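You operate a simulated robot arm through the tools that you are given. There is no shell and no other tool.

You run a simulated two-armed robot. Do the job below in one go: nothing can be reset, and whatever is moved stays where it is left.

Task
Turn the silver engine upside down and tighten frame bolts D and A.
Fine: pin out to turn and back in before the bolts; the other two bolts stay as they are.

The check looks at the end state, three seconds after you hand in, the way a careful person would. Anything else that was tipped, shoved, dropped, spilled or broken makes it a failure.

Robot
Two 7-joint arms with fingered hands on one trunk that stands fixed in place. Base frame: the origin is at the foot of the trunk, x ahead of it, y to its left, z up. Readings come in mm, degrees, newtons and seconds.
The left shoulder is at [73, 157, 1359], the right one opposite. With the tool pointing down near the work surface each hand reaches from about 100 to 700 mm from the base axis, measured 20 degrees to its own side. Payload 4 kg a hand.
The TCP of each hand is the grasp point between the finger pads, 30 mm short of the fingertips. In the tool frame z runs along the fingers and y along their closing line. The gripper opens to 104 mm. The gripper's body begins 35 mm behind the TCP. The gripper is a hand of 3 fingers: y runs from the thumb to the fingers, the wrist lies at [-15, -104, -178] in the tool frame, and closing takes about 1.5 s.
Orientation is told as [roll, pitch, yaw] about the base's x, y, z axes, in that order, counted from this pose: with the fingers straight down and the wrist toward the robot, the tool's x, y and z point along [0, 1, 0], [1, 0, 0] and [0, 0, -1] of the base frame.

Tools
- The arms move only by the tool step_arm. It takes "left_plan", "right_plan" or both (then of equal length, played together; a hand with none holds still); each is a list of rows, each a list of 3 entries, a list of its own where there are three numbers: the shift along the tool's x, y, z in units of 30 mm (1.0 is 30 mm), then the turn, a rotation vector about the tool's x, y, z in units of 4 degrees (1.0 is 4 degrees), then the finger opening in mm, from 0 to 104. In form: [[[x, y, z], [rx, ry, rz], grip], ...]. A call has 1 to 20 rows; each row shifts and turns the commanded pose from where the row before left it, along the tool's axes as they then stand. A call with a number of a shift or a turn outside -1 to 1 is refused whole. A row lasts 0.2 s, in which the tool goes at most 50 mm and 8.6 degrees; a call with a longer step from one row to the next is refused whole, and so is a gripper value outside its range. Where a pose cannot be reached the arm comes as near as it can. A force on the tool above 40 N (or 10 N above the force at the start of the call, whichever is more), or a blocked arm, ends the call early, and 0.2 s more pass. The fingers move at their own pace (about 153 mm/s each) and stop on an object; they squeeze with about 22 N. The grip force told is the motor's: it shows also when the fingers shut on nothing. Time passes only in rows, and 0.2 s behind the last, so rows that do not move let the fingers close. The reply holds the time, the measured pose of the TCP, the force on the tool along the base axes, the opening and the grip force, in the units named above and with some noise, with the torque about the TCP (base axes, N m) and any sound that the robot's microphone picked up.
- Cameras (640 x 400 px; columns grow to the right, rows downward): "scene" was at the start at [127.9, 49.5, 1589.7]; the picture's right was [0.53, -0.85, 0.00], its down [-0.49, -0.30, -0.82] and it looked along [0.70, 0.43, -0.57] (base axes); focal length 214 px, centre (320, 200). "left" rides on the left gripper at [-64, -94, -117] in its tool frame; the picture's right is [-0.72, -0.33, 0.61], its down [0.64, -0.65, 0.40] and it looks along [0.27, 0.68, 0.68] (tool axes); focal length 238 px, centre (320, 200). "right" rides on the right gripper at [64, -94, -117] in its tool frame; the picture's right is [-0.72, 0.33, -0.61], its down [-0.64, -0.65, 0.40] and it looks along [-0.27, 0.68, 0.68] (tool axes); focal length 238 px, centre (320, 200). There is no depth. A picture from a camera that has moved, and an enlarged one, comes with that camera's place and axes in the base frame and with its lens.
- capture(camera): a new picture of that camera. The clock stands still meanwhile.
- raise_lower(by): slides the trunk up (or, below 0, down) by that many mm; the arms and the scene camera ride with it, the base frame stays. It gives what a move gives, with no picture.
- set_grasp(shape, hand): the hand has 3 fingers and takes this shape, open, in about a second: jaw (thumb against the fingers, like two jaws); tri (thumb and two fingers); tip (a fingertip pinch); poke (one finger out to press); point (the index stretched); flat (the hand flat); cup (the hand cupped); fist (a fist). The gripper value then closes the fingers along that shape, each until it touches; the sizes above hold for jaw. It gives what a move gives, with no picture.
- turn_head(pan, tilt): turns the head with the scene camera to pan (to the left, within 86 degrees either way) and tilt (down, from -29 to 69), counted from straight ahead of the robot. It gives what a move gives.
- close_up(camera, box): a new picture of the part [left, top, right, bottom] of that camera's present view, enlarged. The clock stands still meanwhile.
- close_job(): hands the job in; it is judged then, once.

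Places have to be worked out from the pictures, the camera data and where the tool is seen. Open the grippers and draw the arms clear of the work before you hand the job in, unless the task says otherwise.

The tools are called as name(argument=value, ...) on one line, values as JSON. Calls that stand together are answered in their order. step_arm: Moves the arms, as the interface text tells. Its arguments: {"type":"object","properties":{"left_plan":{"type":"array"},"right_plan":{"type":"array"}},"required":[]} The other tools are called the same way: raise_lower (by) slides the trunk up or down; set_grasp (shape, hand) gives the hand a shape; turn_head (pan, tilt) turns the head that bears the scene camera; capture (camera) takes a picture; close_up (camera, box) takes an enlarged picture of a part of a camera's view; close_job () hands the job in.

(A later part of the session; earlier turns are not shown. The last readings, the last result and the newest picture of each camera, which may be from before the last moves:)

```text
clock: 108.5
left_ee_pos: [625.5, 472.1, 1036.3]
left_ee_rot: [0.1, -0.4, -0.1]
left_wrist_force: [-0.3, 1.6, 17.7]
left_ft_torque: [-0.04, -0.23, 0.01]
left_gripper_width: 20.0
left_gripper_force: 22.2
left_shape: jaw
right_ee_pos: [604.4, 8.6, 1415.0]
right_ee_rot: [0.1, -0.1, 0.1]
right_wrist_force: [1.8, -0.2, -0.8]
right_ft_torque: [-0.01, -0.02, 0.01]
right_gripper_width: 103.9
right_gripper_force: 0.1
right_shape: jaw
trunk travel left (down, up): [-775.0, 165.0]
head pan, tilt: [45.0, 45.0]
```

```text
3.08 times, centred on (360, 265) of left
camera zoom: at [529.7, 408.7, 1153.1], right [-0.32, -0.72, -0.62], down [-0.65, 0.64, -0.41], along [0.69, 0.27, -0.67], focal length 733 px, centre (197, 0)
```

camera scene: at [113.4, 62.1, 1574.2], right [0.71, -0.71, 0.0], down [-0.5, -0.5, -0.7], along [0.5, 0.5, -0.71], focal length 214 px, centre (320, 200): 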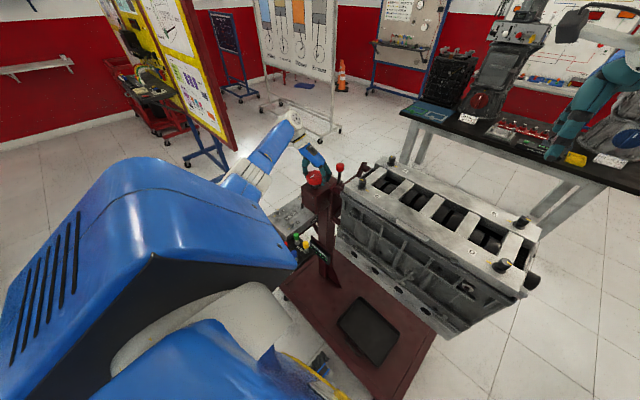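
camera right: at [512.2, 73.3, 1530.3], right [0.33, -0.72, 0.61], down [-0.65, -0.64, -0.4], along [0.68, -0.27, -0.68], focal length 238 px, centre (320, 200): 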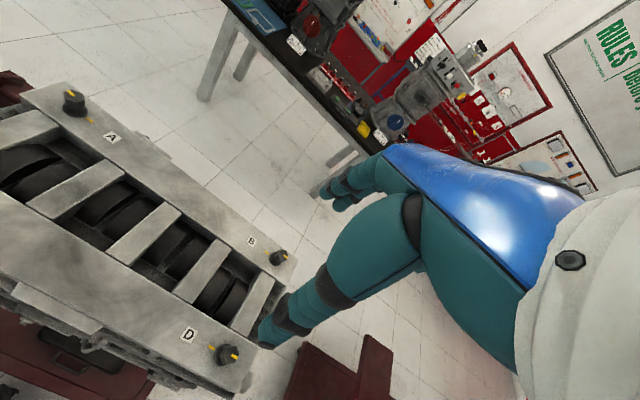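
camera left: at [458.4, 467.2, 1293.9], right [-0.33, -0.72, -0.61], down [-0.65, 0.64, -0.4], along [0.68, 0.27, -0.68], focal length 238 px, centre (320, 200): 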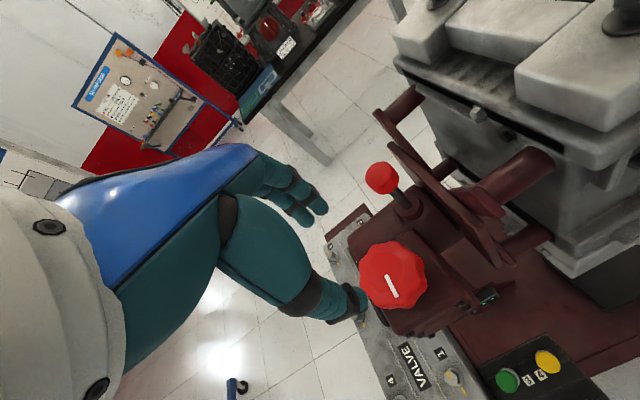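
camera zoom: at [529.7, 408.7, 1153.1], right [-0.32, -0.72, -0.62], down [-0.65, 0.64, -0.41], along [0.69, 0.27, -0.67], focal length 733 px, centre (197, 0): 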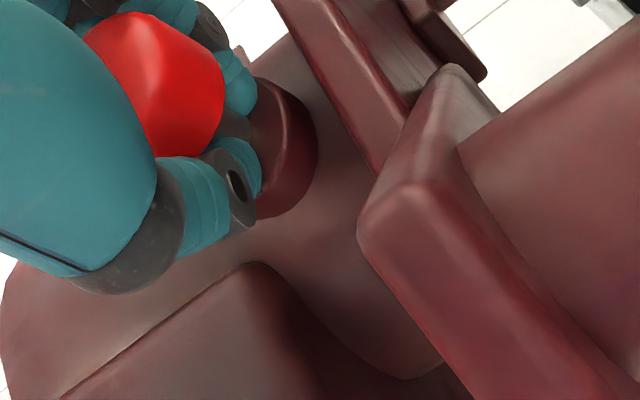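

The head no longer moves while the fingers slip on it, so the pin has bottomed. I open, rise, and compare with the first picture.

step_arm(left_plan=[[[0, 0, -0.2], [0, 0, 0], 20], [[0, 0, 0], [0, 0, 0], 64], [[0, 0, 0], [0, 0, 0], 64], [[0, 0, 0], [0, 0, 0], 64], [[0, 0, -0.8], [0, 0, 0], 64], [[0, 0, -0.8], [0, 0, 0], 64], [[0, 0, -0.8], [0, 0, 0], 64], [[0, 0, -0.8], [0, 0, 0], 64], [[0, 0, -0.8], [0, 0, 0], 64], [[0, 0, 0], [0, 0, 0], 64]])

close_up(camera="scene", box=[290, 150, 370, 200])

capture(camera="left")

```text
clock: 110.8
left_ee_pos: [624.5, 470.5, 1159.8]
left_ee_rot: [0.0, 0.0, -0.2]
left_wrist_force: [-0.4, 0.1, -0.5]
left_ft_torque: [0.0, 0.03, 0.01]
left_gripper_width: 63.6
left_gripper_force: 0.0
left_shape: jaw
right_ee_pos: [607.0, 9.2, 1413.7]
right_ee_rot: [0.0, 0.0, 0.0]
right_wrist_force: [0.0, 0.7, 0.0]
right_ft_torque: [0.02, 0.0, 0.0]
right_gripper_width: 103.5
right_gripper_force: 0.1
right_shape: jaw
trunk travel left (down, up): [-775.0, 165.0]
head pan, tilt: [45.0, 45.0]
```

```text
8.00 times, centred on (330, 175) of scene
camera zoom: at [111.3, 60.4, 1574.4], right [0.71, -0.71, 0.0], down [-0.5, -0.5, -0.7], along [0.5, 0.5, -0.71], focal length 1716 px, centre (240, 400)
```

zoom: 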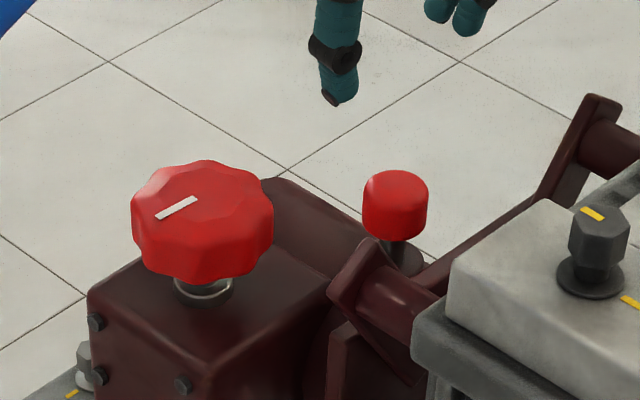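

```text
taken
camera left: at [530.4, 409.2, 1277.5], right [-0.33, -0.72, -0.61], down [-0.65, 0.64, -0.4], along [0.68, 0.27, -0.68], focal length 238 px, centre (320, 200)
```

left: 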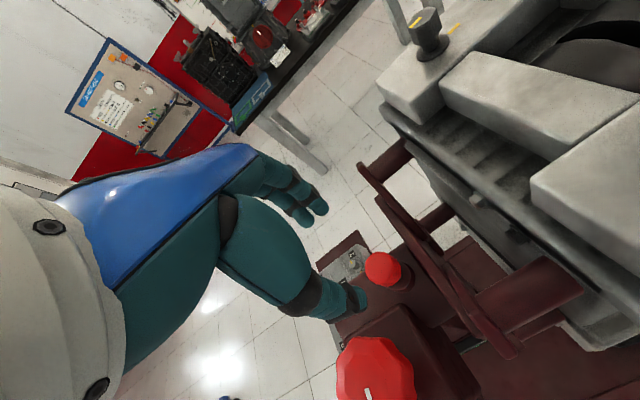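

The pin head is exactly back where it began (image rows 170–243, as before), so the pin is home at the upside-down position. I raise the left arm clear and turn the head toward the frame bolts.

step_arm(left_plan=[[[0, 0, -0.9], [0, 0, 0], 64], [[0, 0, -0.9], [0, 0, 0], 64], [[0, -0.5, -0.9], [0, 0, 0], 64], [[0, -0.5, -0.9], [0, 0, 0], 64], [[0, -0.5, -0.5], [0, 0, 0], 64], [[0, 0, 0], [0, 0, 0], 64]])

turn_head(pan=5, tilt=48)

capture(camera="scene")

```text
clock: 112.2
left_ee_pos: [580.4, 471.6, 1281.5]
left_ee_rot: [-0.1, 0.0, -0.1]
left_wrist_force: [-0.1, -0.4, -0.6]
left_ft_torque: [0.03, -0.04, -0.02]
left_gripper_width: 63.6
left_gripper_force: 0.0
left_shape: jaw
right_ee_pos: [606.8, 9.3, 1411.9]
right_ee_rot: [0.0, 0.0, -0.1]
right_wrist_force: [-0.1, 0.3, 0.7]
right_ft_torque: [0.01, -0.02, -0.04]
right_gripper_width: 103.6
right_gripper_force: 0.1
right_shape: jaw
trunk travel left (down, up): [-775.0, 165.0]
head pan, tilt: [45.0, 45.0]
```

```text
clock: 113.2
left_ee_pos: [580.5, 471.1, 1282.0]
left_ee_rot: [0.0, 0.0, -0.1]
left_wrist_force: [-0.1, 0.8, -0.4]
left_ft_torque: [-0.01, 0.03, -0.02]
left_gripper_width: 63.6
left_gripper_force: 0.1
left_shape: jaw
right_ee_pos: [606.8, 9.7, 1413.2]
right_ee_rot: [0.0, 0.0, 0.0]
right_wrist_force: [-0.3, -0.1, 0.3]
right_ft_torque: [0.0, 0.0, 0.01]
right_gripper_width: 103.5
right_gripper_force: 0.1
right_shape: jaw
trunk travel left (down, up): [-775.0, 165.0]
head pan, tilt: [5.0, 48.0]
```

```text
taken
camera scene: at [132.3, 9.7, 1570.2], right [0.09, -1.0, 0.0], down [-0.74, -0.07, -0.67], along [0.66, 0.06, -0.74], focal length 214 px, centre (320, 200)
```

scene: 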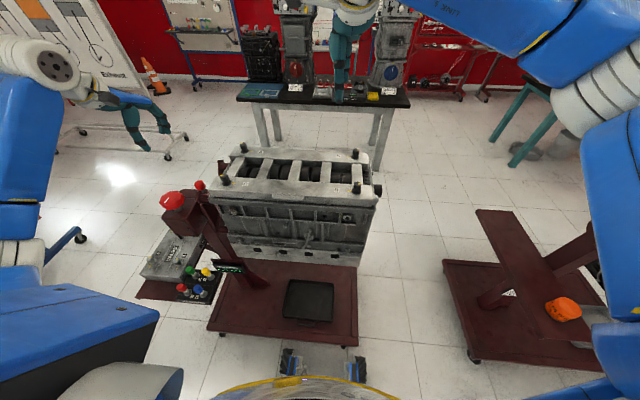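

On the right there is another stand with an orange object; I check what it is, in case it is a tool for the bolts.

close_up(camera="scene", box=[440, 200, 620, 370])

close_up(camera="scene", box=[180, 130, 400, 270])

```text
2.35 times, centred on (530, 285) of scene
camera zoom: at [132.3, 9.7, 1570.2], right [0.09, -1.0, 0.0], down [-0.74, -0.07, -0.67], along [0.66, 0.06, -0.74], focal length 505 px, centre (-174, 0)
```

zoom: 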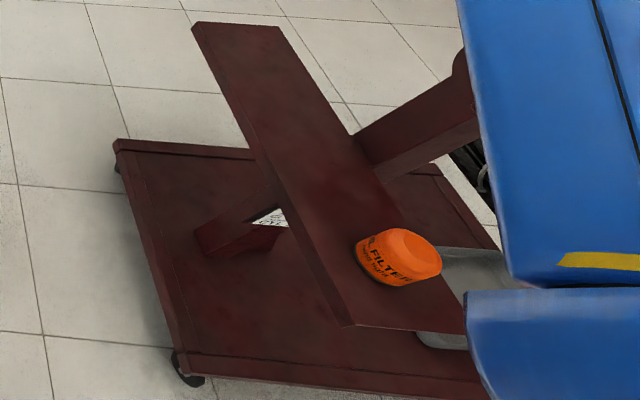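

```text
2.86 times, centred on (290, 200) of scene
camera zoom: at [132.3, 9.7, 1570.2], right [0.09, -1.0, 0.0], down [-0.74, -0.07, -0.67], along [0.66, 0.06, -0.74], focal length 613 px, centre (406, 200)
```

zoom: 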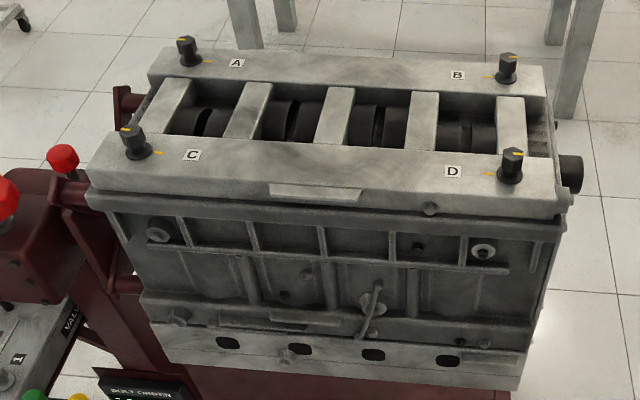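

It is an oil filter on another stand, well away; I leave it alone. I bring the right hand over bolt D at about 70 mm above the face, with yaw +30° so the jaws will meet the hex flats.

step_arm(right_plan=[[[-0.3, -0.257, 0.8], [0, 0, 0], 90], [[-0.3, -0.257, 0.8], [0, 0, 0], 70], [[-0.3, -0.257, 0.8], [0, 0, 0], 60], [[-0.3, -0.257, 0.8], [0, 0, 0], 60], [[-0.3, -0.257, 0.8], [0, 0, 0], 60], [[-0.3, -0.257, 0.8], [0, 0, 0], 60], [[-0.3, -0.257, 0.8], [0, 0, 0], 60], [[0, 0, 0], [0, 0, -1], 60], [[0, 0, 0], [0, 0, -1], 60], [[0, 0, 0], [0, 0, -1], 60], [[0, 0, 0], [0, 0, -1], 60], [[0, 0, 0], [0, 0, -1], 60], [[0, 0, 0], [0, 0, -1], 60], [[0, 0, 0], [0, 0, -1], 60], [[0, 0, 0], [0, 0, -0.5], 60], [[0, 0, 0], [0, 0, 0], 60]])

capture(camera="scene")

capture(camera="right")

```text
clock: 116.6
left_ee_pos: [579.8, 472.1, 1281.0]
left_ee_rot: [0.1, 0.0, -0.2]
left_wrist_force: [0.0, 0.1, 0.4]
left_ft_torque: [-0.03, -0.03, 0.02]
left_gripper_width: 63.7
left_gripper_force: 0.1
left_shape: jaw
right_ee_pos: [552.8, -53.2, 1245.4]
right_ee_rot: [0.1, 0.0, 30.0]
right_wrist_force: [1.2, 0.3, 0.2]
right_ft_torque: [-0.02, -0.05, -0.03]
right_gripper_width: 60.6
right_gripper_force: 0.0
right_shape: jaw
trunk travel left (down, up): [-775.0, 165.0]
head pan, tilt: [5.0, 48.0]
```

```text
taken
camera scene: at [132.3, 8.9, 1570.2], right [0.09, -1.0, 0.0], down [-0.74, -0.07, -0.67], along [0.66, 0.06, -0.74], focal length 214 px, centre (320, 200)
```

scene: 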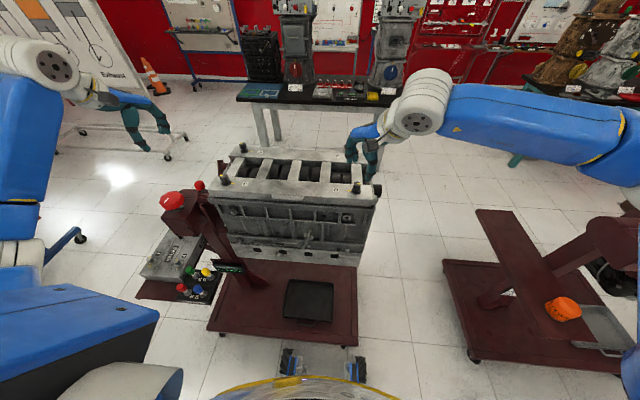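

```text
taken
camera right: at [439.0, -44.8, 1362.6], right [0.64, -0.46, 0.61], down [-0.24, -0.88, -0.4], along [0.73, 0.11, -0.68], focal length 238 px, centre (320, 200)
```

right: 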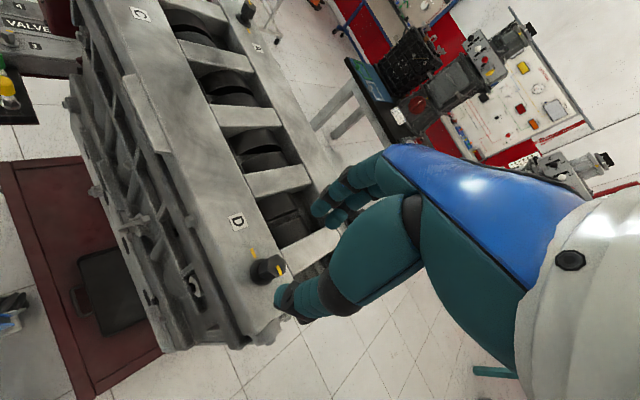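

I zoom in on bolt D from both cameras to fix its axis and the hex orientation.

close_up(camera="right", box=[220, 230, 320, 310])

close_up(camera="scene", box=[320, 130, 400, 200])

```text
5.00 times, centred on (270, 270) of right
camera zoom: at [439.0, -44.8, 1362.6], right [0.64, -0.46, 0.61], down [-0.24, -0.88, -0.4], along [0.73, 0.11, -0.68], focal length 1192 px, centre (570, -150)
```

zoom: 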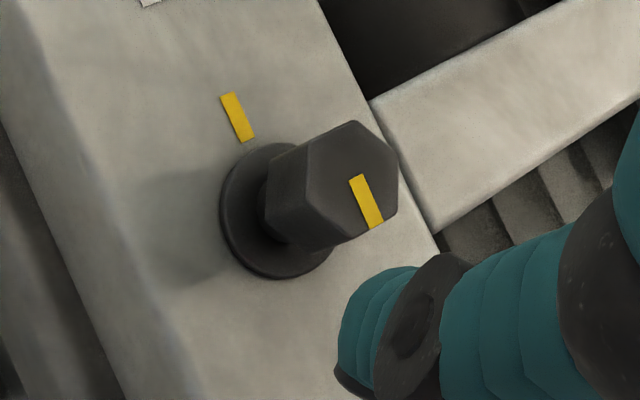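

```text
5.71 times, centred on (360, 165) of scene
camera zoom: at [132.3, 8.9, 1570.2], right [0.09, -1.0, 0.0], down [-0.74, -0.07, -0.67], along [0.66, 0.06, -0.74], focal length 1226 px, centre (91, 400)
```

zoom: 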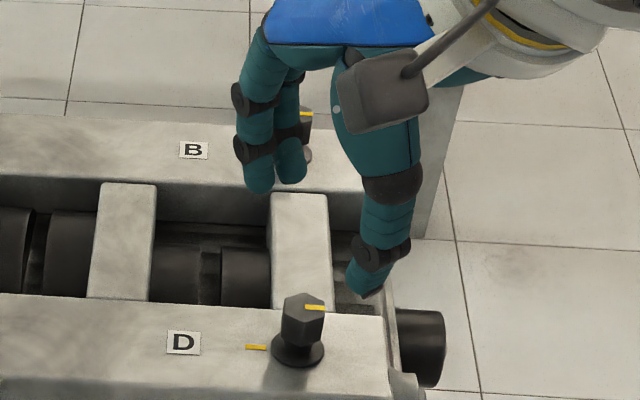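

Bolt D's axis reads about [550.5, −54.5] with its top near z 1177, and a flat facing the mark direction. I lower the open jaws around the head to TCP z ≈ 1186.

step_arm(right_plan=[[[0, -0.075, 0.6], [0, 0, 0], 60], [[0, 0, 0.6], [0, 0, 0], 60], [[0, 0, 0.5], [0, 0, 0], 60], [[0, 0, 0.3], [0, 0, 0], 60], [[0, 0, 0], [0, 0, 0], 60]])

close_up(camera="right", box=[250, 190, 410, 320])

close_up(camera="scene", box=[320, 130, 400, 200])

```text
clock: 117.8
left_ee_pos: [581.0, 471.8, 1280.8]
left_ee_rot: [0.0, 0.1, -0.1]
left_wrist_force: [-1.1, -0.1, -0.5]
left_ft_torque: [-0.02, 0.0, -0.01]
left_gripper_width: 63.6
left_gripper_force: 0.1
left_shape: jaw
right_ee_pos: [549.4, -54.6, 1183.4]
right_ee_rot: [0.1, 0.0, 30.1]
right_wrist_force: [0.2, -0.1, 0.3]
right_ft_torque: [0.02, -0.01, 0.02]
right_gripper_width: 60.5
right_gripper_force: 0.0
right_shape: jaw
trunk travel left (down, up): [-775.0, 165.0]
head pan, tilt: [5.0, 48.0]
```

```text
3.08 times, centred on (330, 255) of right
camera zoom: at [435.9, -47.2, 1301.2], right [0.64, -0.46, 0.61], down [-0.25, -0.88, -0.4], along [0.73, 0.11, -0.68], focal length 733 px, centre (289, 31)
```

zoom: 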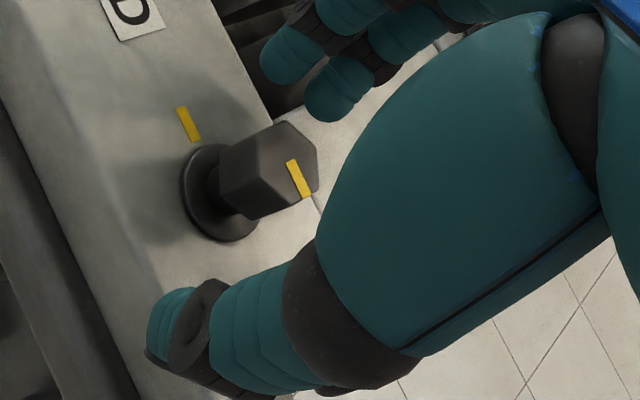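

```text
5.71 times, centred on (360, 165) of scene
camera zoom: at [132.3, 8.7, 1570.2], right [0.09, -1.0, 0.0], down [-0.74, -0.07, -0.67], along [0.66, 0.06, -0.74], focal length 1226 px, centre (91, 400)
```

zoom: 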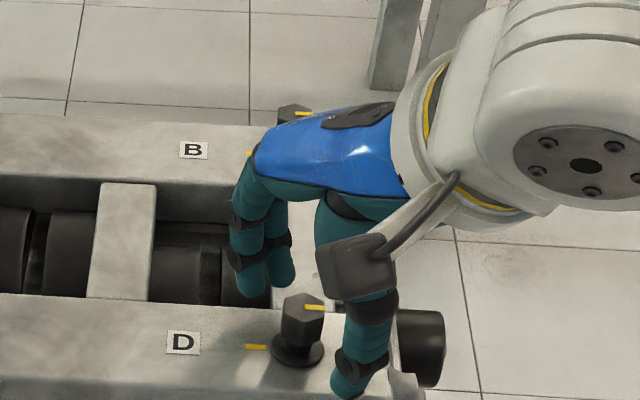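

The head lies between thumb and fingers. I close on it.

step_arm(right_plan=[[[0, 0, 0], [0, 0, 0], 15], [[0, 0, 0], [0, 0, 0], 15], [[0, 0, 0], [0, 0, 0], 15], [[0, 0, 0], [0, 0, 0], 15], [[0, 0, 0], [0, 0, 0], 15], [[0, 0, 0], [0, 0, 0], 15]])

close_up(camera="right", box=[250, 190, 410, 320])

close_up(camera="scene", box=[320, 130, 400, 200])

```text
clock: 119.2
left_ee_pos: [581.4, 472.3, 1280.5]
left_ee_rot: [0.0, 0.0, -0.1]
left_wrist_force: [0.5, 0.0, -0.7]
left_ft_torque: [-0.01, -0.01, -0.01]
left_gripper_width: 63.7
left_gripper_force: 0.1
left_shape: jaw
right_ee_pos: [551.5, -55.3, 1184.5]
right_ee_rot: [0.0, 0.0, 30.1]
right_wrist_force: [2.6, 1.8, 0.3]
right_ft_torque: [0.03, -0.1, 0.02]
right_gripper_width: 15.7
right_gripper_force: 0.1
right_shape: jaw
trunk travel left (down, up): [-775.0, 165.0]
head pan, tilt: [5.0, 48.0]
```

```text
3.08 times, centred on (330, 255) of right
camera zoom: at [436.6, -46.7, 1301.4], right [0.64, -0.46, 0.61], down [-0.25, -0.88, -0.4], along [0.73, 0.11, -0.68], focal length 733 px, centre (289, 31)
```

zoom: 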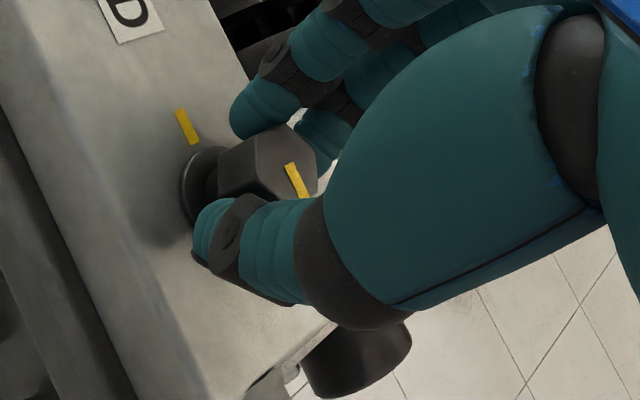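

```text
5.71 times, centred on (360, 165) of scene
camera zoom: at [133.3, 9.7, 1570.1], right [0.09, -1.0, 0.0], down [-0.74, -0.07, -0.67], along [0.66, 0.06, -0.75], focal length 1226 px, centre (91, 400)
```

zoom: 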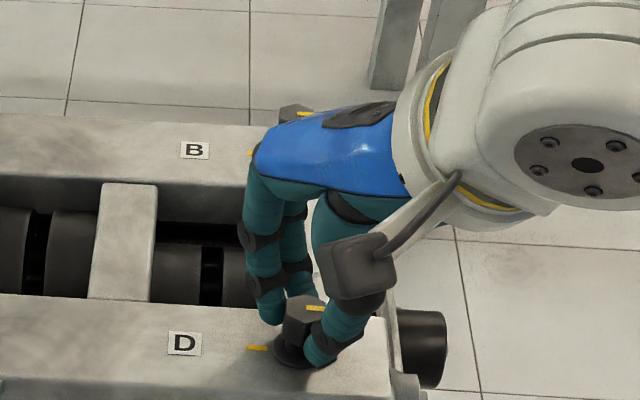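

The fingers touch but the commanded width was reached; I close further to squeeze.

step_arm(right_plan=[[[0, 0, 0], [0, 0, 0], 0], [[0, 0, 0], [0, 0, 0], 0], [[0, 0, 0], [0, 0, 0], 0], [[0, 0, 0], [0, 0, 0], 0]])

close_up(camera="right", box=[250, 190, 410, 320])

```text
clock: 120.2
left_ee_pos: [581.3, 472.8, 1281.4]
left_ee_rot: [0.0, 0.0, -0.2]
left_wrist_force: [-1.1, 0.0, -0.3]
left_ft_torque: [0.0, 0.0, -0.03]
left_gripper_width: 63.6
left_gripper_force: 0.1
left_shape: jaw
right_ee_pos: [549.8, -54.7, 1183.2]
right_ee_rot: [0.0, 0.1, 30.0]
right_wrist_force: [-0.7, 1.2, -2.7]
right_ft_torque: [0.06, -0.02, -0.03]
right_gripper_width: 11.1
right_gripper_force: 21.5
right_shape: jaw
trunk travel left (down, up): [-775.0, 165.0]
head pan, tilt: [5.0, 48.0]
```

```text
3.08 times, centred on (330, 255) of right
camera zoom: at [436.0, -46.8, 1301.2], right [0.64, -0.46, 0.61], down [-0.25, -0.88, -0.4], along [0.73, 0.11, -0.68], focal length 733 px, centre (289, 31)
```

zoom: 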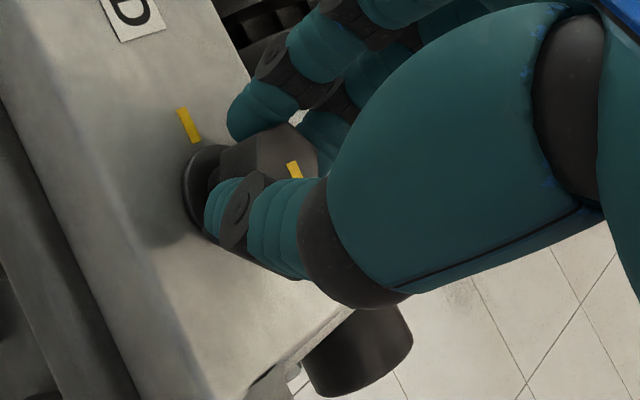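

Gripped at 11 mm with 21.5 N on the flats. I turn clockwise 40° and watch torque and sounds.

step_arm(right_plan=[[[0, 0, 0], [0, 0, 1], 0], [[0, 0, 0], [0, 0, 1], 0], [[0, 0, 0], [0, 0, 1], 0], [[0, 0, 0], [0, 0, 1], 0], [[0, 0, 0], [0, 0, 1], 0], [[0, 0, 0], [0, 0, 1], 0], [[0, 0, 0], [0, 0, 1], 0], [[0, 0, 0], [0, 0, 1], 0], [[0, 0, 0], [0, 0, 1], 0], [[0, 0, 0], [0, 0, 1], 0], [[0, 0, 0], [0, 0, 0], 0]])

close_up(camera="right", box=[250, 190, 410, 320])

close_up(camera="scene", box=[320, 130, 400, 200])

```text
clock: 122.6
left_ee_pos: [582.4, 474.4, 1278.7]
left_ee_rot: [-0.1, 0.1, 0.0]
left_wrist_force: [-0.3, 0.1, 0.3]
left_ft_torque: [0.03, 0.0, 0.02]
left_gripper_width: 63.5
left_gripper_force: 0.1
left_shape: jaw
right_ee_pos: [550.5, -53.0, 1185.1]
right_ee_rot: [-0.1, 0.1, -9.9]
right_wrist_force: [0.3, 9.1, -10.4]
right_ft_torque: [0.21, 0.01, 0.04]
right_gripper_width: 10.4
right_gripper_force: 22.6
right_shape: jaw
trunk travel left (down, up): [-775.0, 165.0]
head pan, tilt: [5.0, 48.0]
```

```text
3.08 times, centred on (330, 255) of right
camera zoom: at [469.9, 25.9, 1301.8], right [0.2, -0.76, 0.61], down [-0.75, -0.52, -0.4], along [0.63, -0.38, -0.68], focal length 733 px, centre (289, 31)
```

zoom: 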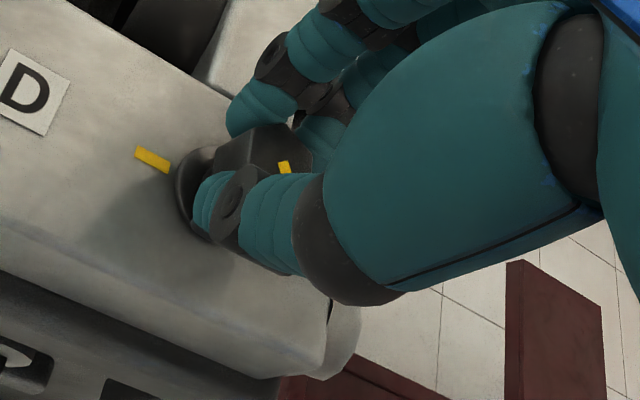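

```text
5.71 times, centred on (360, 165) of scene
camera zoom: at [134.8, 13.6, 1569.9], right [0.09, -1.0, 0.0], down [-0.74, -0.07, -0.67], along [0.66, 0.06, -0.75], focal length 1226 px, centre (91, 400)
```

zoom: 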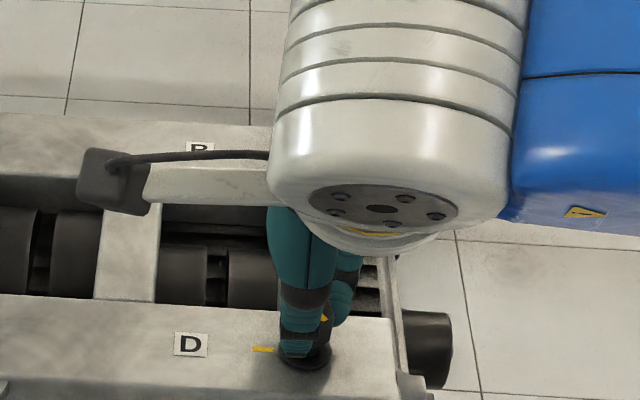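

The bolt turns with the hand. The hand feels a slight pull down and to +y, so I follow 2 mm each way and continue 50° more.

step_arm(right_plan=[[[0.06, 0, 0.05], [0, 0, 1], 0], [[0, 0, 0.02], [0, 0, 1], 0], [[0, 0, 0], [0, 0, 1], 0], [[0, 0, 0.02], [0, 0, 1], 0], [[0, 0, 0], [0, 0, 1], 0], [[0, 0, 0.02], [0, 0, 1], 0], [[0, 0, 0], [0, 0, 1], 0], [[0, 0, 0.02], [0, 0, 1], 0], [[0, 0, 0], [0, 0, 1], 0], [[0, 0, 0.02], [0, 0, 1], 0], [[0, 0, 0], [0, 0, 1], 0], [[0, 0, 0], [0, 0, 1], 0], [[0, 0, 0], [0, 0, 0.5], 0], [[0, 0, 0], [0, 0, 0], 0]])

close_up(camera="right", box=[250, 190, 410, 320])

capture(camera="scene")

```text
clock: 125.6
left_ee_pos: [581.2, 471.5, 1281.6]
left_ee_rot: [0.0, 0.0, -0.2]
left_wrist_force: [-0.1, -0.4, 0.9]
left_ft_torque: [0.0, -0.02, -0.02]
left_gripper_width: 63.7
left_gripper_force: 0.1
left_shape: jaw
right_ee_pos: [552.2, -51.6, 1180.0]
right_ee_rot: [0.2, -0.1, -60.1]
right_wrist_force: [13.8, 4.3, 19.7]
right_ft_torque: [-0.02, -0.39, 0.07]
right_gripper_width: 12.1
right_gripper_force: 21.8
right_shape: jaw
trunk travel left (down, up): [-775.0, 165.0]
head pan, tilt: [5.0, 48.0]
```

```text
3.08 times, centred on (330, 255) of right
camera zoom: at [559.6, 61.7, 1298.7], right [-0.46, -0.64, 0.61], down [-0.88, 0.25, -0.41], along [0.11, -0.73, -0.68], focal length 733 px, centre (289, 31)
```

zoom: 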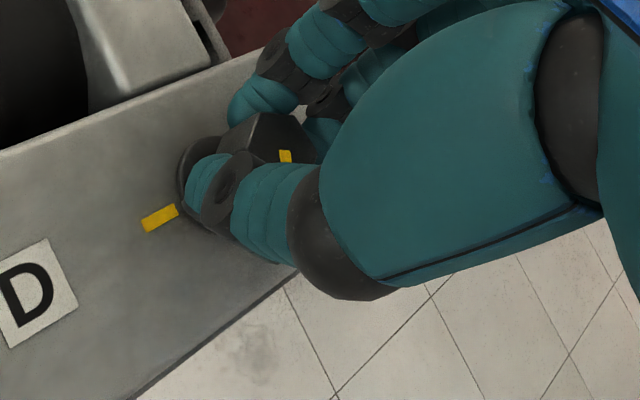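

```text
taken
camera scene: at [133.4, 12.7, 1570.3], right [0.09, -1.0, 0.0], down [-0.74, -0.07, -0.67], along [0.66, 0.06, -0.75], focal length 214 px, centre (320, 200)
```

scene: 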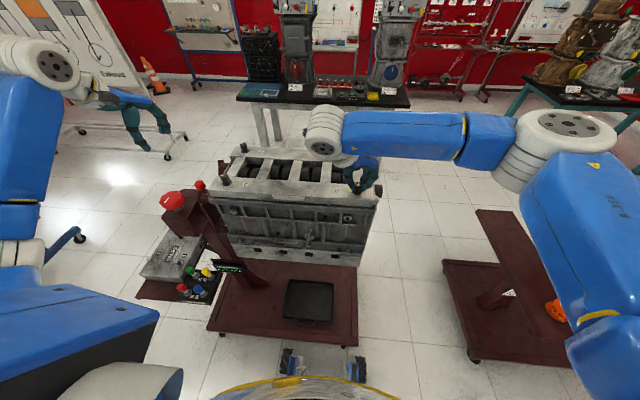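

Slight over-lowering (20 N up) but the bolt has turned 90°. I open, lift clear, and swing the hand back to +60° for the second half.

step_arm(right_plan=[[[0, 0, -0.07], [0, 0, 0], 0], [[0, 0, 0], [0, 0, 0], 30], [[0, 0, 0], [0, 0, 0], 60], [[0, 0, 0], [0, 0, 0], 60], [[0, 0, 0], [0, 0, 0], 60], [[0, 0, -0.7], [0, 0, 0], 60], [[0, 0, -0.8], [0, 0, 0], 60], [[0, 0, -0.7], [0, 0, 0], 60], [[0, 0, 0], [0, 0, 0], 60]])

close_up(camera="right", box=[220, 230, 380, 330])

close_up(camera="scene", box=[320, 130, 400, 200])

```text
clock: 127.6
left_ee_pos: [580.0, 471.8, 1281.6]
left_ee_rot: [0.0, 0.0, -0.2]
left_wrist_force: [-0.7, -0.2, -0.1]
left_ft_torque: [0.0, -0.01, -0.02]
left_gripper_width: 63.7
left_gripper_force: 0.1
left_shape: jaw
right_ee_pos: [550.8, -54.3, 1250.1]
right_ee_rot: [0.0, 0.0, -60.0]
right_wrist_force: [0.7, 0.1, 0.6]
right_ft_torque: [0.0, -0.01, 0.0]
right_gripper_width: 59.7
right_gripper_force: 0.1
right_shape: jaw
trunk travel left (down, up): [-775.0, 165.0]
head pan, tilt: [5.0, 48.0]
```

```text
4.00 times, centred on (300, 280) of right
camera zoom: at [558.6, 59.6, 1366.6], right [-0.46, -0.64, 0.61], down [-0.88, 0.24, -0.4], along [0.11, -0.73, -0.68], focal length 953 px, centre (400, -120)
```

zoom: 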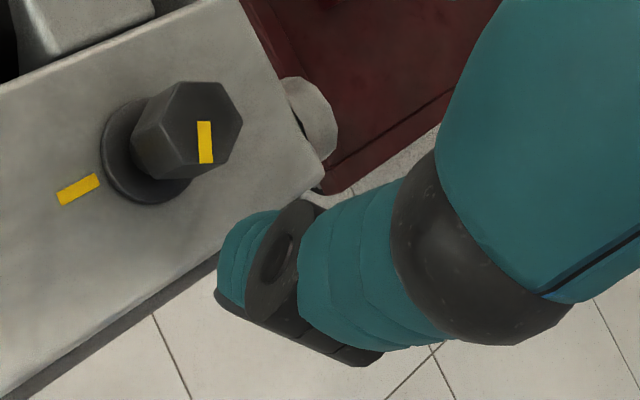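

```text
5.71 times, centred on (360, 165) of scene
camera zoom: at [132.8, 9.8, 1570.2], right [0.09, -1.0, 0.0], down [-0.74, -0.07, -0.67], along [0.66, 0.06, -0.75], focal length 1226 px, centre (91, 400)
```

zoom: 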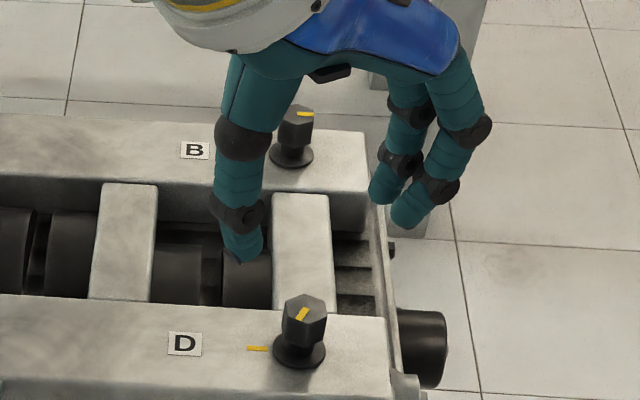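

The head mark on D has swung by something between 105° and 120°, more than the hand's 90°, so I must check carefully. I swing the hand to +60° in the air and view the bolt again.

step_arm(right_plan=[[[0, 0, 0], [0, 0, -1], 60], [[0, 0, 0], [0, 0, -1], 60], [[0, 0, 0], [0, 0, -1], 60], [[0, 0, 0], [0, 0, -1], 60], [[0, 0, 0], [0, 0, -1], 60], [[0, 0, 0], [0, 0, -1], 60], [[0, 0, 0], [0, 0, -1], 60], [[0, 0, 0], [0, 0, -1], 60], [[0, 0, 0], [0, 0, -1], 60], [[0, 0, 0], [0, 0, -1], 60], [[0, 0, 0], [0, 0, -1], 60], [[0, 0, 0], [0, 0, -1], 60], [[0, 0, 0], [0, 0, -1], 60], [[0, 0, 0], [0, 0, -1], 60], [[0, 0, 0], [0, 0, -1], 60], [[0, 0, 0], [0, 0, 0], 60]])

close_up(camera="right", box=[220, 210, 380, 310])

close_up(camera="scene", box=[335, 165, 375, 195])

```text
clock: 131.0
left_ee_pos: [580.6, 470.9, 1281.1]
left_ee_rot: [0.0, 0.0, -0.1]
left_wrist_force: [0.9, 0.1, 0.5]
left_ft_torque: [0.03, 0.03, 0.03]
left_gripper_width: 63.9
left_gripper_force: 0.1
left_shape: jaw
right_ee_pos: [551.6, -53.0, 1247.4]
right_ee_rot: [0.0, 0.1, 0.0]
right_wrist_force: [0.6, -0.6, 0.6]
right_ft_torque: [-0.01, 0.0, -0.03]
right_gripper_width: 59.4
right_gripper_force: 0.1
right_shape: jaw
trunk travel left (down, up): [-775.0, 165.0]
head pan, tilt: [5.0, 48.0]
```

```text
4.00 times, centred on (300, 260) of right
camera zoom: at [456.3, 10.8, 1365.5], right [0.33, -0.72, 0.61], down [-0.65, -0.64, -0.4], along [0.68, -0.27, -0.68], focal length 953 px, centre (400, -40)
```

zoom: 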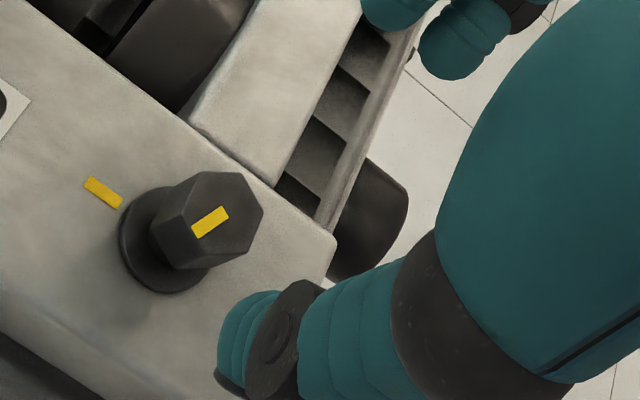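

```text
13.33 times, centred on (355, 180) of scene
camera zoom: at [132.3, 8.9, 1570.2], right [0.09, -1.0, 0.0], down [-0.74, -0.07, -0.67], along [0.66, 0.06, -0.74], focal length 2860 px, centre (-147, 467)
```

zoom: 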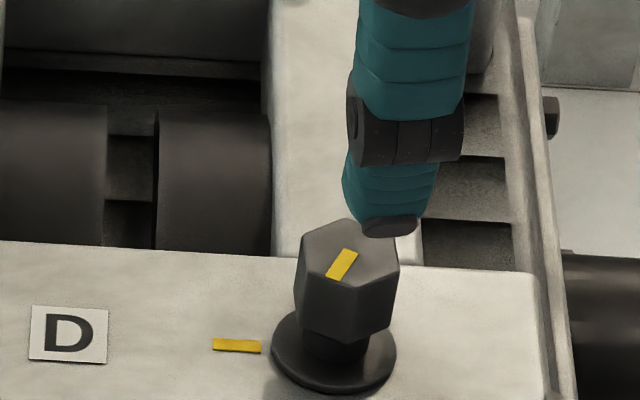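

D's mark now points to about 152°, meaning roughly 60° remains to line up with the frame mark at +90°. I return to yaw +30°, shift 1.5 mm to the refined axis [549.5, −53.5], and lower onto the head again.

step_arm(right_plan=[[[0, 0, 0], [0, 0, -1], 60], [[0, 0, 0], [0, 0, -1], 60], [[0, 0, 0], [0, 0, -1], 60], [[0, 0, 0], [0, 0, -1], 60], [[0, 0, 0], [0, 0, -1], 60], [[0, 0, 0], [0, 0, -1], 60], [[0, 0, 0], [0, 0, -1], 60], [[0, 0, 0], [0, 0, -0.5], 60], [[0.025, -0.043, 0.6], [0, 0, 0], 60], [[0, 0, 0.6], [0, 0, 0], 60], [[0, 0, 0.5], [0, 0, 0], 60], [[0, 0, 0.4], [0, 0, 0], 60], [[0, 0, 0], [0, 0, 0], 60]])

close_up(camera="right", box=[250, 190, 410, 320])

close_up(camera="scene", box=[320, 130, 400, 200])

```text
clock: 133.8
left_ee_pos: [579.4, 472.5, 1281.0]
left_ee_rot: [0.0, 0.1, -0.1]
left_wrist_force: [0.6, 0.3, -0.3]
left_ft_torque: [0.01, 0.0, 0.02]
left_gripper_width: 63.4
left_gripper_force: 0.2
left_shape: jaw
right_ee_pos: [550.3, -54.2, 1184.5]
right_ee_rot: [0.0, 0.0, 30.0]
right_wrist_force: [0.2, -0.6, -0.1]
right_ft_torque: [0.0, -0.04, 0.02]
right_gripper_width: 59.7
right_gripper_force: 0.0
right_shape: jaw
trunk travel left (down, up): [-775.0, 165.0]
head pan, tilt: [5.0, 48.0]
```

```text
3.08 times, centred on (330, 255) of right
camera zoom: at [436.2, -45.1, 1303.1], right [0.64, -0.46, 0.61], down [-0.25, -0.88, -0.4], along [0.73, 0.11, -0.68], focal length 733 px, centre (289, 31)
```

zoom: 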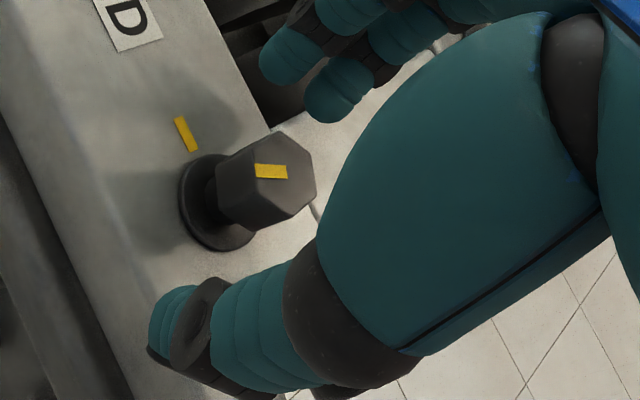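

```text
5.71 times, centred on (360, 165) of scene
camera zoom: at [132.4, 8.8, 1570.2], right [0.09, -1.0, 0.0], down [-0.74, -0.07, -0.67], along [0.66, 0.06, -0.74], focal length 1226 px, centre (91, 400)
```

zoom: 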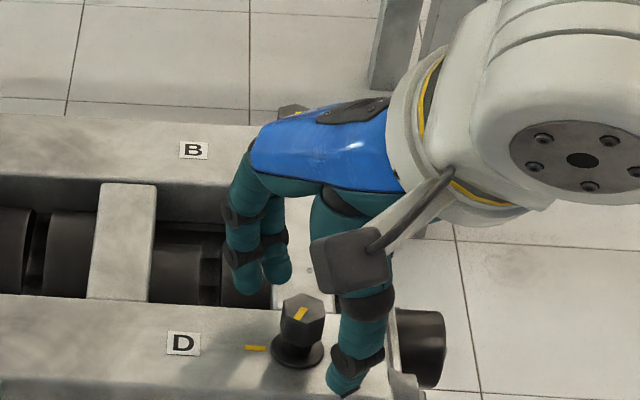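

The jaws straddle the head well. I close fully and turn 40° clockwise, then look.

step_arm(right_plan=[[[0, 0, 0], [0, 0, 0], 20], [[0, 0, 0], [0, 0, 0], 0], [[0, 0, 0], [0, 0, 0], 0], [[0, 0, 0], [0, 0, 0], 0], [[0, 0, 0], [0, 0, 0], 0], [[0, 0, 0], [0, 0, 0], 0], [[0, 0, 0], [0, 0, 0], 0], [[0, 0, 0], [0, 0, 0], 0]])

close_up(camera="right", box=[250, 190, 410, 320])

step_arm(right_plan=[[[0, 0, 0], [0, 0, 1], 0], [[0, 0, 0], [0, 0, 1], 0], [[0, 0, 0], [0, 0, 1], 0], [[0, 0, 0], [0, 0, 1], 0], [[0, 0, 0], [0, 0, 1], 0], [[0, 0, 0], [0, 0, 0], 0]])

close_up(camera="right", box=[250, 190, 410, 320])

```text
clock: 135.6
left_ee_pos: [582.1, 473.2, 1282.4]
left_ee_rot: [0.1, -0.1, -0.1]
left_wrist_force: [0.8, 0.4, -0.8]
left_ft_torque: [0.01, -0.01, -0.03]
left_gripper_width: 63.3
left_gripper_force: 0.1
left_shape: jaw
right_ee_pos: [550.3, -51.9, 1185.8]
right_ee_rot: [0.0, 0.1, 29.9]
right_wrist_force: [-2.4, 3.2, -4.7]
right_ft_torque: [0.1, 0.06, 0.01]
right_gripper_width: 10.5
right_gripper_force: 21.5
right_shape: jaw
trunk travel left (down, up): [-775.0, 165.0]
head pan, tilt: [5.0, 48.0]
```

```text
3.08 times, centred on (330, 255) of right
camera zoom: at [435.9, -44.3, 1303.2], right [0.64, -0.46, 0.61], down [-0.25, -0.88, -0.4], along [0.73, 0.11, -0.68], focal length 733 px, centre (289, 31)
```

zoom: 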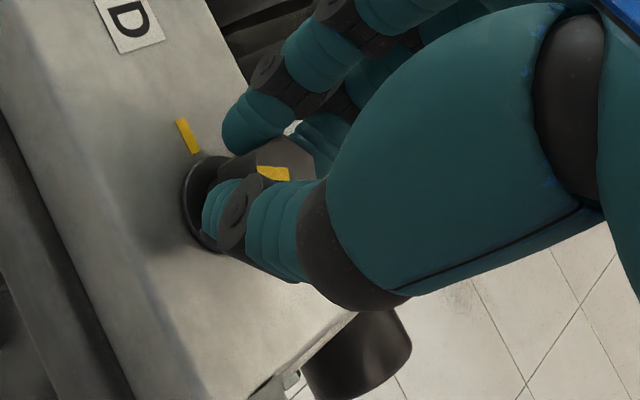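

```text
clock: 137.0
left_ee_pos: [581.5, 472.8, 1280.9]
left_ee_rot: [-0.1, 0.1, -0.1]
left_wrist_force: [0.2, 0.7, -0.5]
left_ft_torque: [0.01, -0.01, 0.0]
left_gripper_width: 63.8
left_gripper_force: 0.0
left_shape: jaw
right_ee_pos: [549.6, -50.2, 1185.7]
right_ee_rot: [0.0, 0.0, 10.0]
right_wrist_force: [4.1, 7.0, -0.4]
right_ft_torque: [0.14, -0.13, 0.08]
right_gripper_width: 10.6
right_gripper_force: 22.9
right_shape: jaw
trunk travel left (down, up): [-775.0, 165.0]
head pan, tilt: [5.0, 48.0]
```

```text
3.08 times, centred on (330, 255) of right
camera zoom: at [445.8, -4.7, 1302.9], right [0.45, -0.65, 0.61], down [-0.53, -0.74, -0.4], along [0.72, -0.15, -0.68], focal length 733 px, centre (289, 31)
```

zoom: 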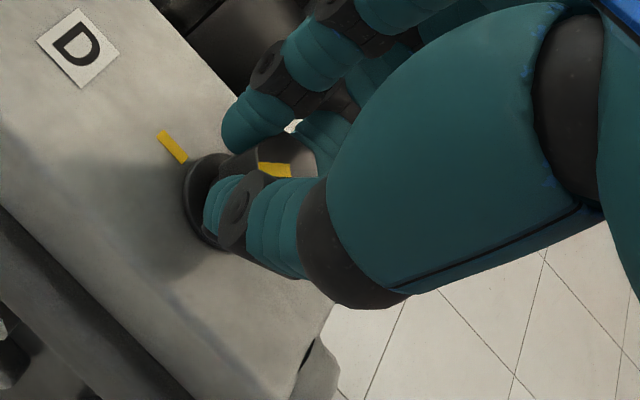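

The bolt follows without slip. I continue another 24° and check.

step_arm(right_plan=[[[0.03, 0, 0], [0, 0, 1], 0], [[0.03, 0, 0], [0, 0, 1], 0], [[0, 0, 0], [0, 0, 1], 0], [[0, 0, 0], [0, 0, 1], 0], [[0, 0, 0], [0, 0, 1], 0], [[0, 0, 0], [0, 0, 1], 0], [[0, 0, 0], [0, 0, 0], 0]])

close_up(camera="right", box=[250, 190, 410, 320])

close_up(camera="scene", box=[335, 165, 375, 195])

```text
clock: 138.6
left_ee_pos: [581.9, 472.4, 1281.6]
left_ee_rot: [0.0, 0.1, -0.1]
left_wrist_force: [-0.4, -0.2, 0.6]
left_ft_torque: [0.0, 0.0, 0.01]
left_gripper_width: 63.7
left_gripper_force: 0.0
left_shape: jaw
right_ee_pos: [552.0, -49.1, 1186.0]
right_ee_rot: [0.0, 0.1, -14.1]
right_wrist_force: [8.5, 4.9, 1.2]
right_ft_torque: [0.07, -0.23, 0.05]
right_gripper_width: 10.8
right_gripper_force: 22.0
right_shape: jaw
trunk travel left (down, up): [-775.0, 165.0]
head pan, tilt: [5.0, 48.0]
```

```text
3.08 times, centred on (330, 255) of right
camera zoom: at [475.3, 35.4, 1302.7], right [0.14, -0.78, 0.61], down [-0.79, -0.46, -0.4], along [0.6, -0.43, -0.68], focal length 733 px, centre (289, 31)
```

zoom: 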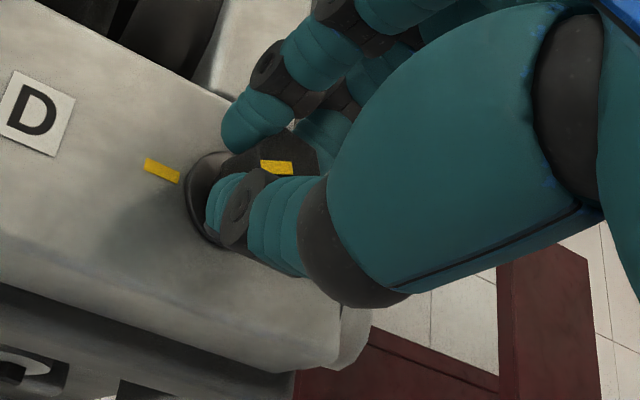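

```text
13.33 times, centred on (355, 180) of scene
camera zoom: at [135.5, 11.9, 1570.0], right [0.09, -1.0, 0.0], down [-0.74, -0.07, -0.67], along [0.66, 0.06, -0.75], focal length 2860 px, centre (-147, 467)
```

zoom: 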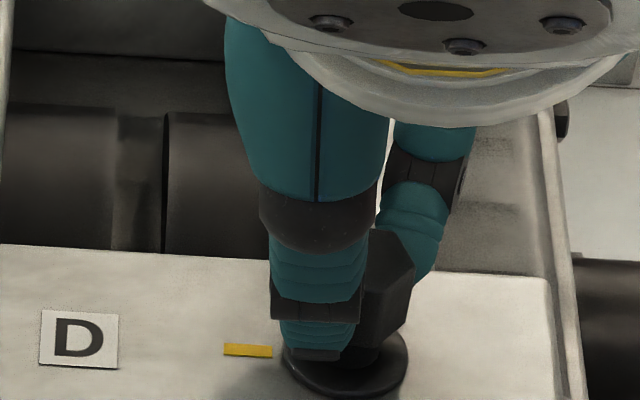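

The marks look nearly aligned; I zoom in further on the head mark.

close_up(camera="right", box=[280, 220, 340, 258])

```text
10.53 times, centred on (310, 239) of right
camera zoom: at [475.3, 35.4, 1302.7], right [0.14, -0.78, 0.61], down [-0.79, -0.46, -0.4], along [0.6, -0.43, -0.68], focal length 2509 px, centre (425, -210)
```

zoom: 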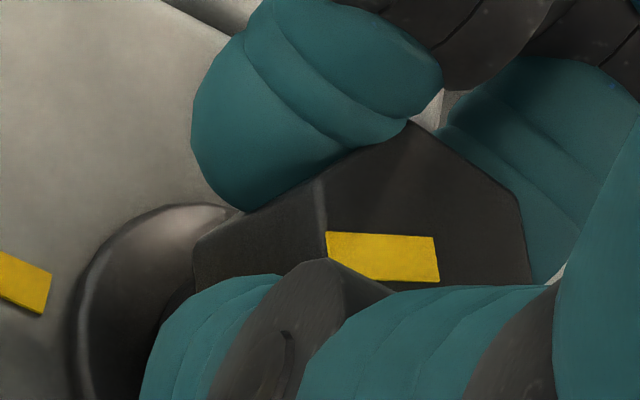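

The head mark reads about 110°, so about 20° remain. I turn 12° and look at the torque.

step_arm(right_plan=[[[0, 0, 0], [0, 0, 1], 0], [[0, 0, 0], [0, 0, 1], 0], [[0, 0, 0], [0, 0, 1], 0], [[0, 0, 0], [0, 0, 0], 0]])

close_up(camera="right", box=[260, 220, 340, 270])

```text
clock: 139.6
left_ee_pos: [582.6, 473.4, 1279.5]
left_ee_rot: [-0.1, 0.1, -0.1]
left_wrist_force: [-0.3, 0.5, 0.0]
left_ft_torque: [0.01, 0.01, 0.02]
left_gripper_width: 63.6
left_gripper_force: 0.1
left_shape: jaw
right_ee_pos: [551.1, -48.2, 1184.8]
right_ee_rot: [-0.2, 0.0, -26.1]
right_wrist_force: [12.4, 5.2, 2.3]
right_ft_torque: [0.1, -0.33, 0.07]
right_gripper_width: 10.7
right_gripper_force: 22.0
right_shape: jaw
trunk travel left (down, up): [-775.0, 165.0]
head pan, tilt: [5.0, 48.0]
```

```text
8.00 times, centred on (300, 245) of right
camera zoom: at [495.0, 49.7, 1302.6], right [-0.02, -0.79, 0.61], down [-0.87, -0.29, -0.4], along [0.5, -0.54, -0.68], focal length 1907 px, centre (480, -160)
```

zoom: 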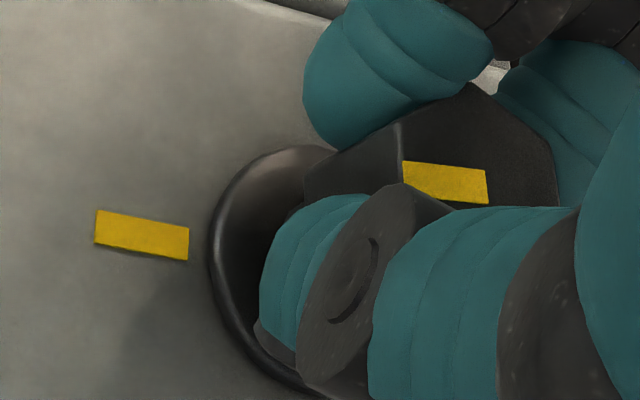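

About 6–7° remain between the head mark and the frame mark. I turn 7° more.

step_arm(right_plan=[[[0, 0, 0], [0, 0, 0.9], 0], [[0, 0, 0], [0, 0, 0.9], 0], [[0, 0, 0], [0, 0, 0], 0]])

close_up(camera="right", box=[260, 220, 340, 270])

```text
clock: 140.4
left_ee_pos: [583.1, 474.0, 1279.0]
left_ee_rot: [-0.1, 0.2, -0.1]
left_wrist_force: [-0.2, 0.0, 0.0]
left_ft_torque: [0.01, 0.01, -0.02]
left_gripper_width: 63.8
left_gripper_force: 0.1
left_shape: jaw
right_ee_pos: [551.2, -49.6, 1185.7]
right_ee_rot: [-0.1, 0.1, -33.2]
right_wrist_force: [13.2, 7.9, 3.7]
right_ft_torque: [0.09, -0.4, 0.18]
right_gripper_width: 10.6
right_gripper_force: 22.0
right_shape: jaw
trunk travel left (down, up): [-775.0, 165.0]
head pan, tilt: [5.0, 48.0]
```

```text
8.00 times, centred on (300, 245) of right
camera zoom: at [508.4, 56.2, 1302.4], right [-0.12, -0.78, 0.61], down [-0.9, -0.18, -0.4], along [0.42, -0.6, -0.68], focal length 1907 px, centre (480, -160)
```

zoom: 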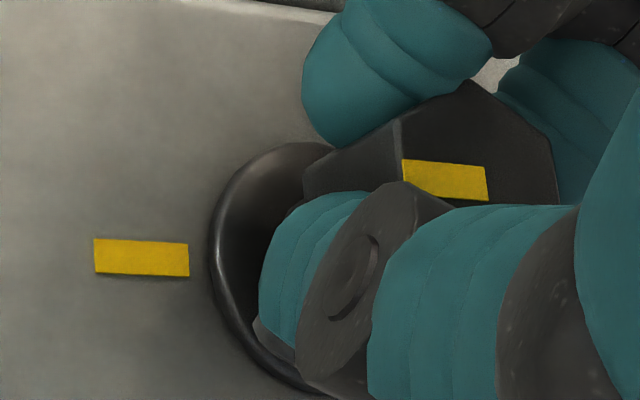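

The marks now line up (head mark ≈ 90.5°) and the torque has begun to rise. I press 4° further to feel whether this is the tight stop.

step_arm(right_plan=[[[0, 0, 0], [0, 0, 0.5], 0], [[0, 0, 0], [0, 0, 0.5], 0], [[0, 0, 0], [0, 0, 0], 0]])

close_up(camera="right", box=[260, 220, 340, 270])

capture(camera="scene")

```text
clock: 141.2
left_ee_pos: [584.6, 474.3, 1277.8]
left_ee_rot: [-0.1, 0.2, 0.0]
left_wrist_force: [0.7, -0.6, 0.3]
left_ft_torque: [-0.02, 0.0, -0.03]
left_gripper_width: 63.5
left_gripper_force: 0.1
left_shape: jaw
right_ee_pos: [552.7, -48.1, 1185.1]
right_ee_rot: [-0.1, 0.0, -37.2]
right_wrist_force: [13.3, 9.4, 3.6]
right_ft_torque: [0.14, -0.4, 0.24]
right_gripper_width: 11.2
right_gripper_force: 21.7
right_shape: jaw
trunk travel left (down, up): [-775.0, 165.0]
head pan, tilt: [5.0, 48.0]
```

```text
8.00 times, centred on (300, 245) of right
camera zoom: at [516.2, 59.5, 1302.3], right [-0.17, -0.77, 0.61], down [-0.91, -0.12, -0.4], along [0.38, -0.63, -0.68], focal length 1907 px, centre (480, -160)
```

zoom: 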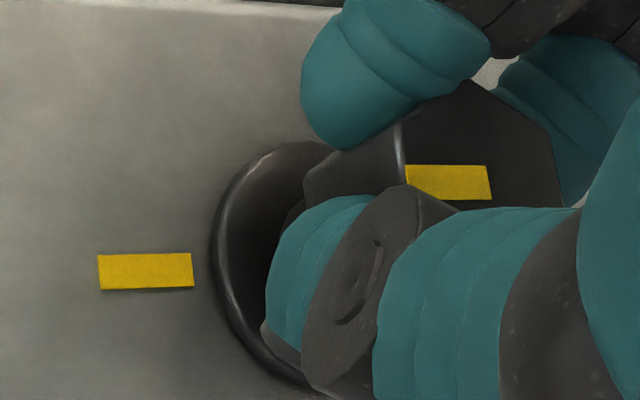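

```text
taken
camera scene: at [137.6, 14.7, 1569.8], right [0.09, -1.0, 0.0], down [-0.74, -0.07, -0.66], along [0.66, 0.05, -0.75], focal length 214 px, centre (320, 200)
```

scene: 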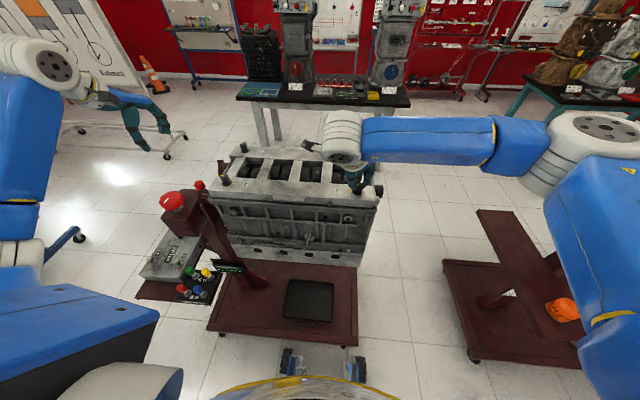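

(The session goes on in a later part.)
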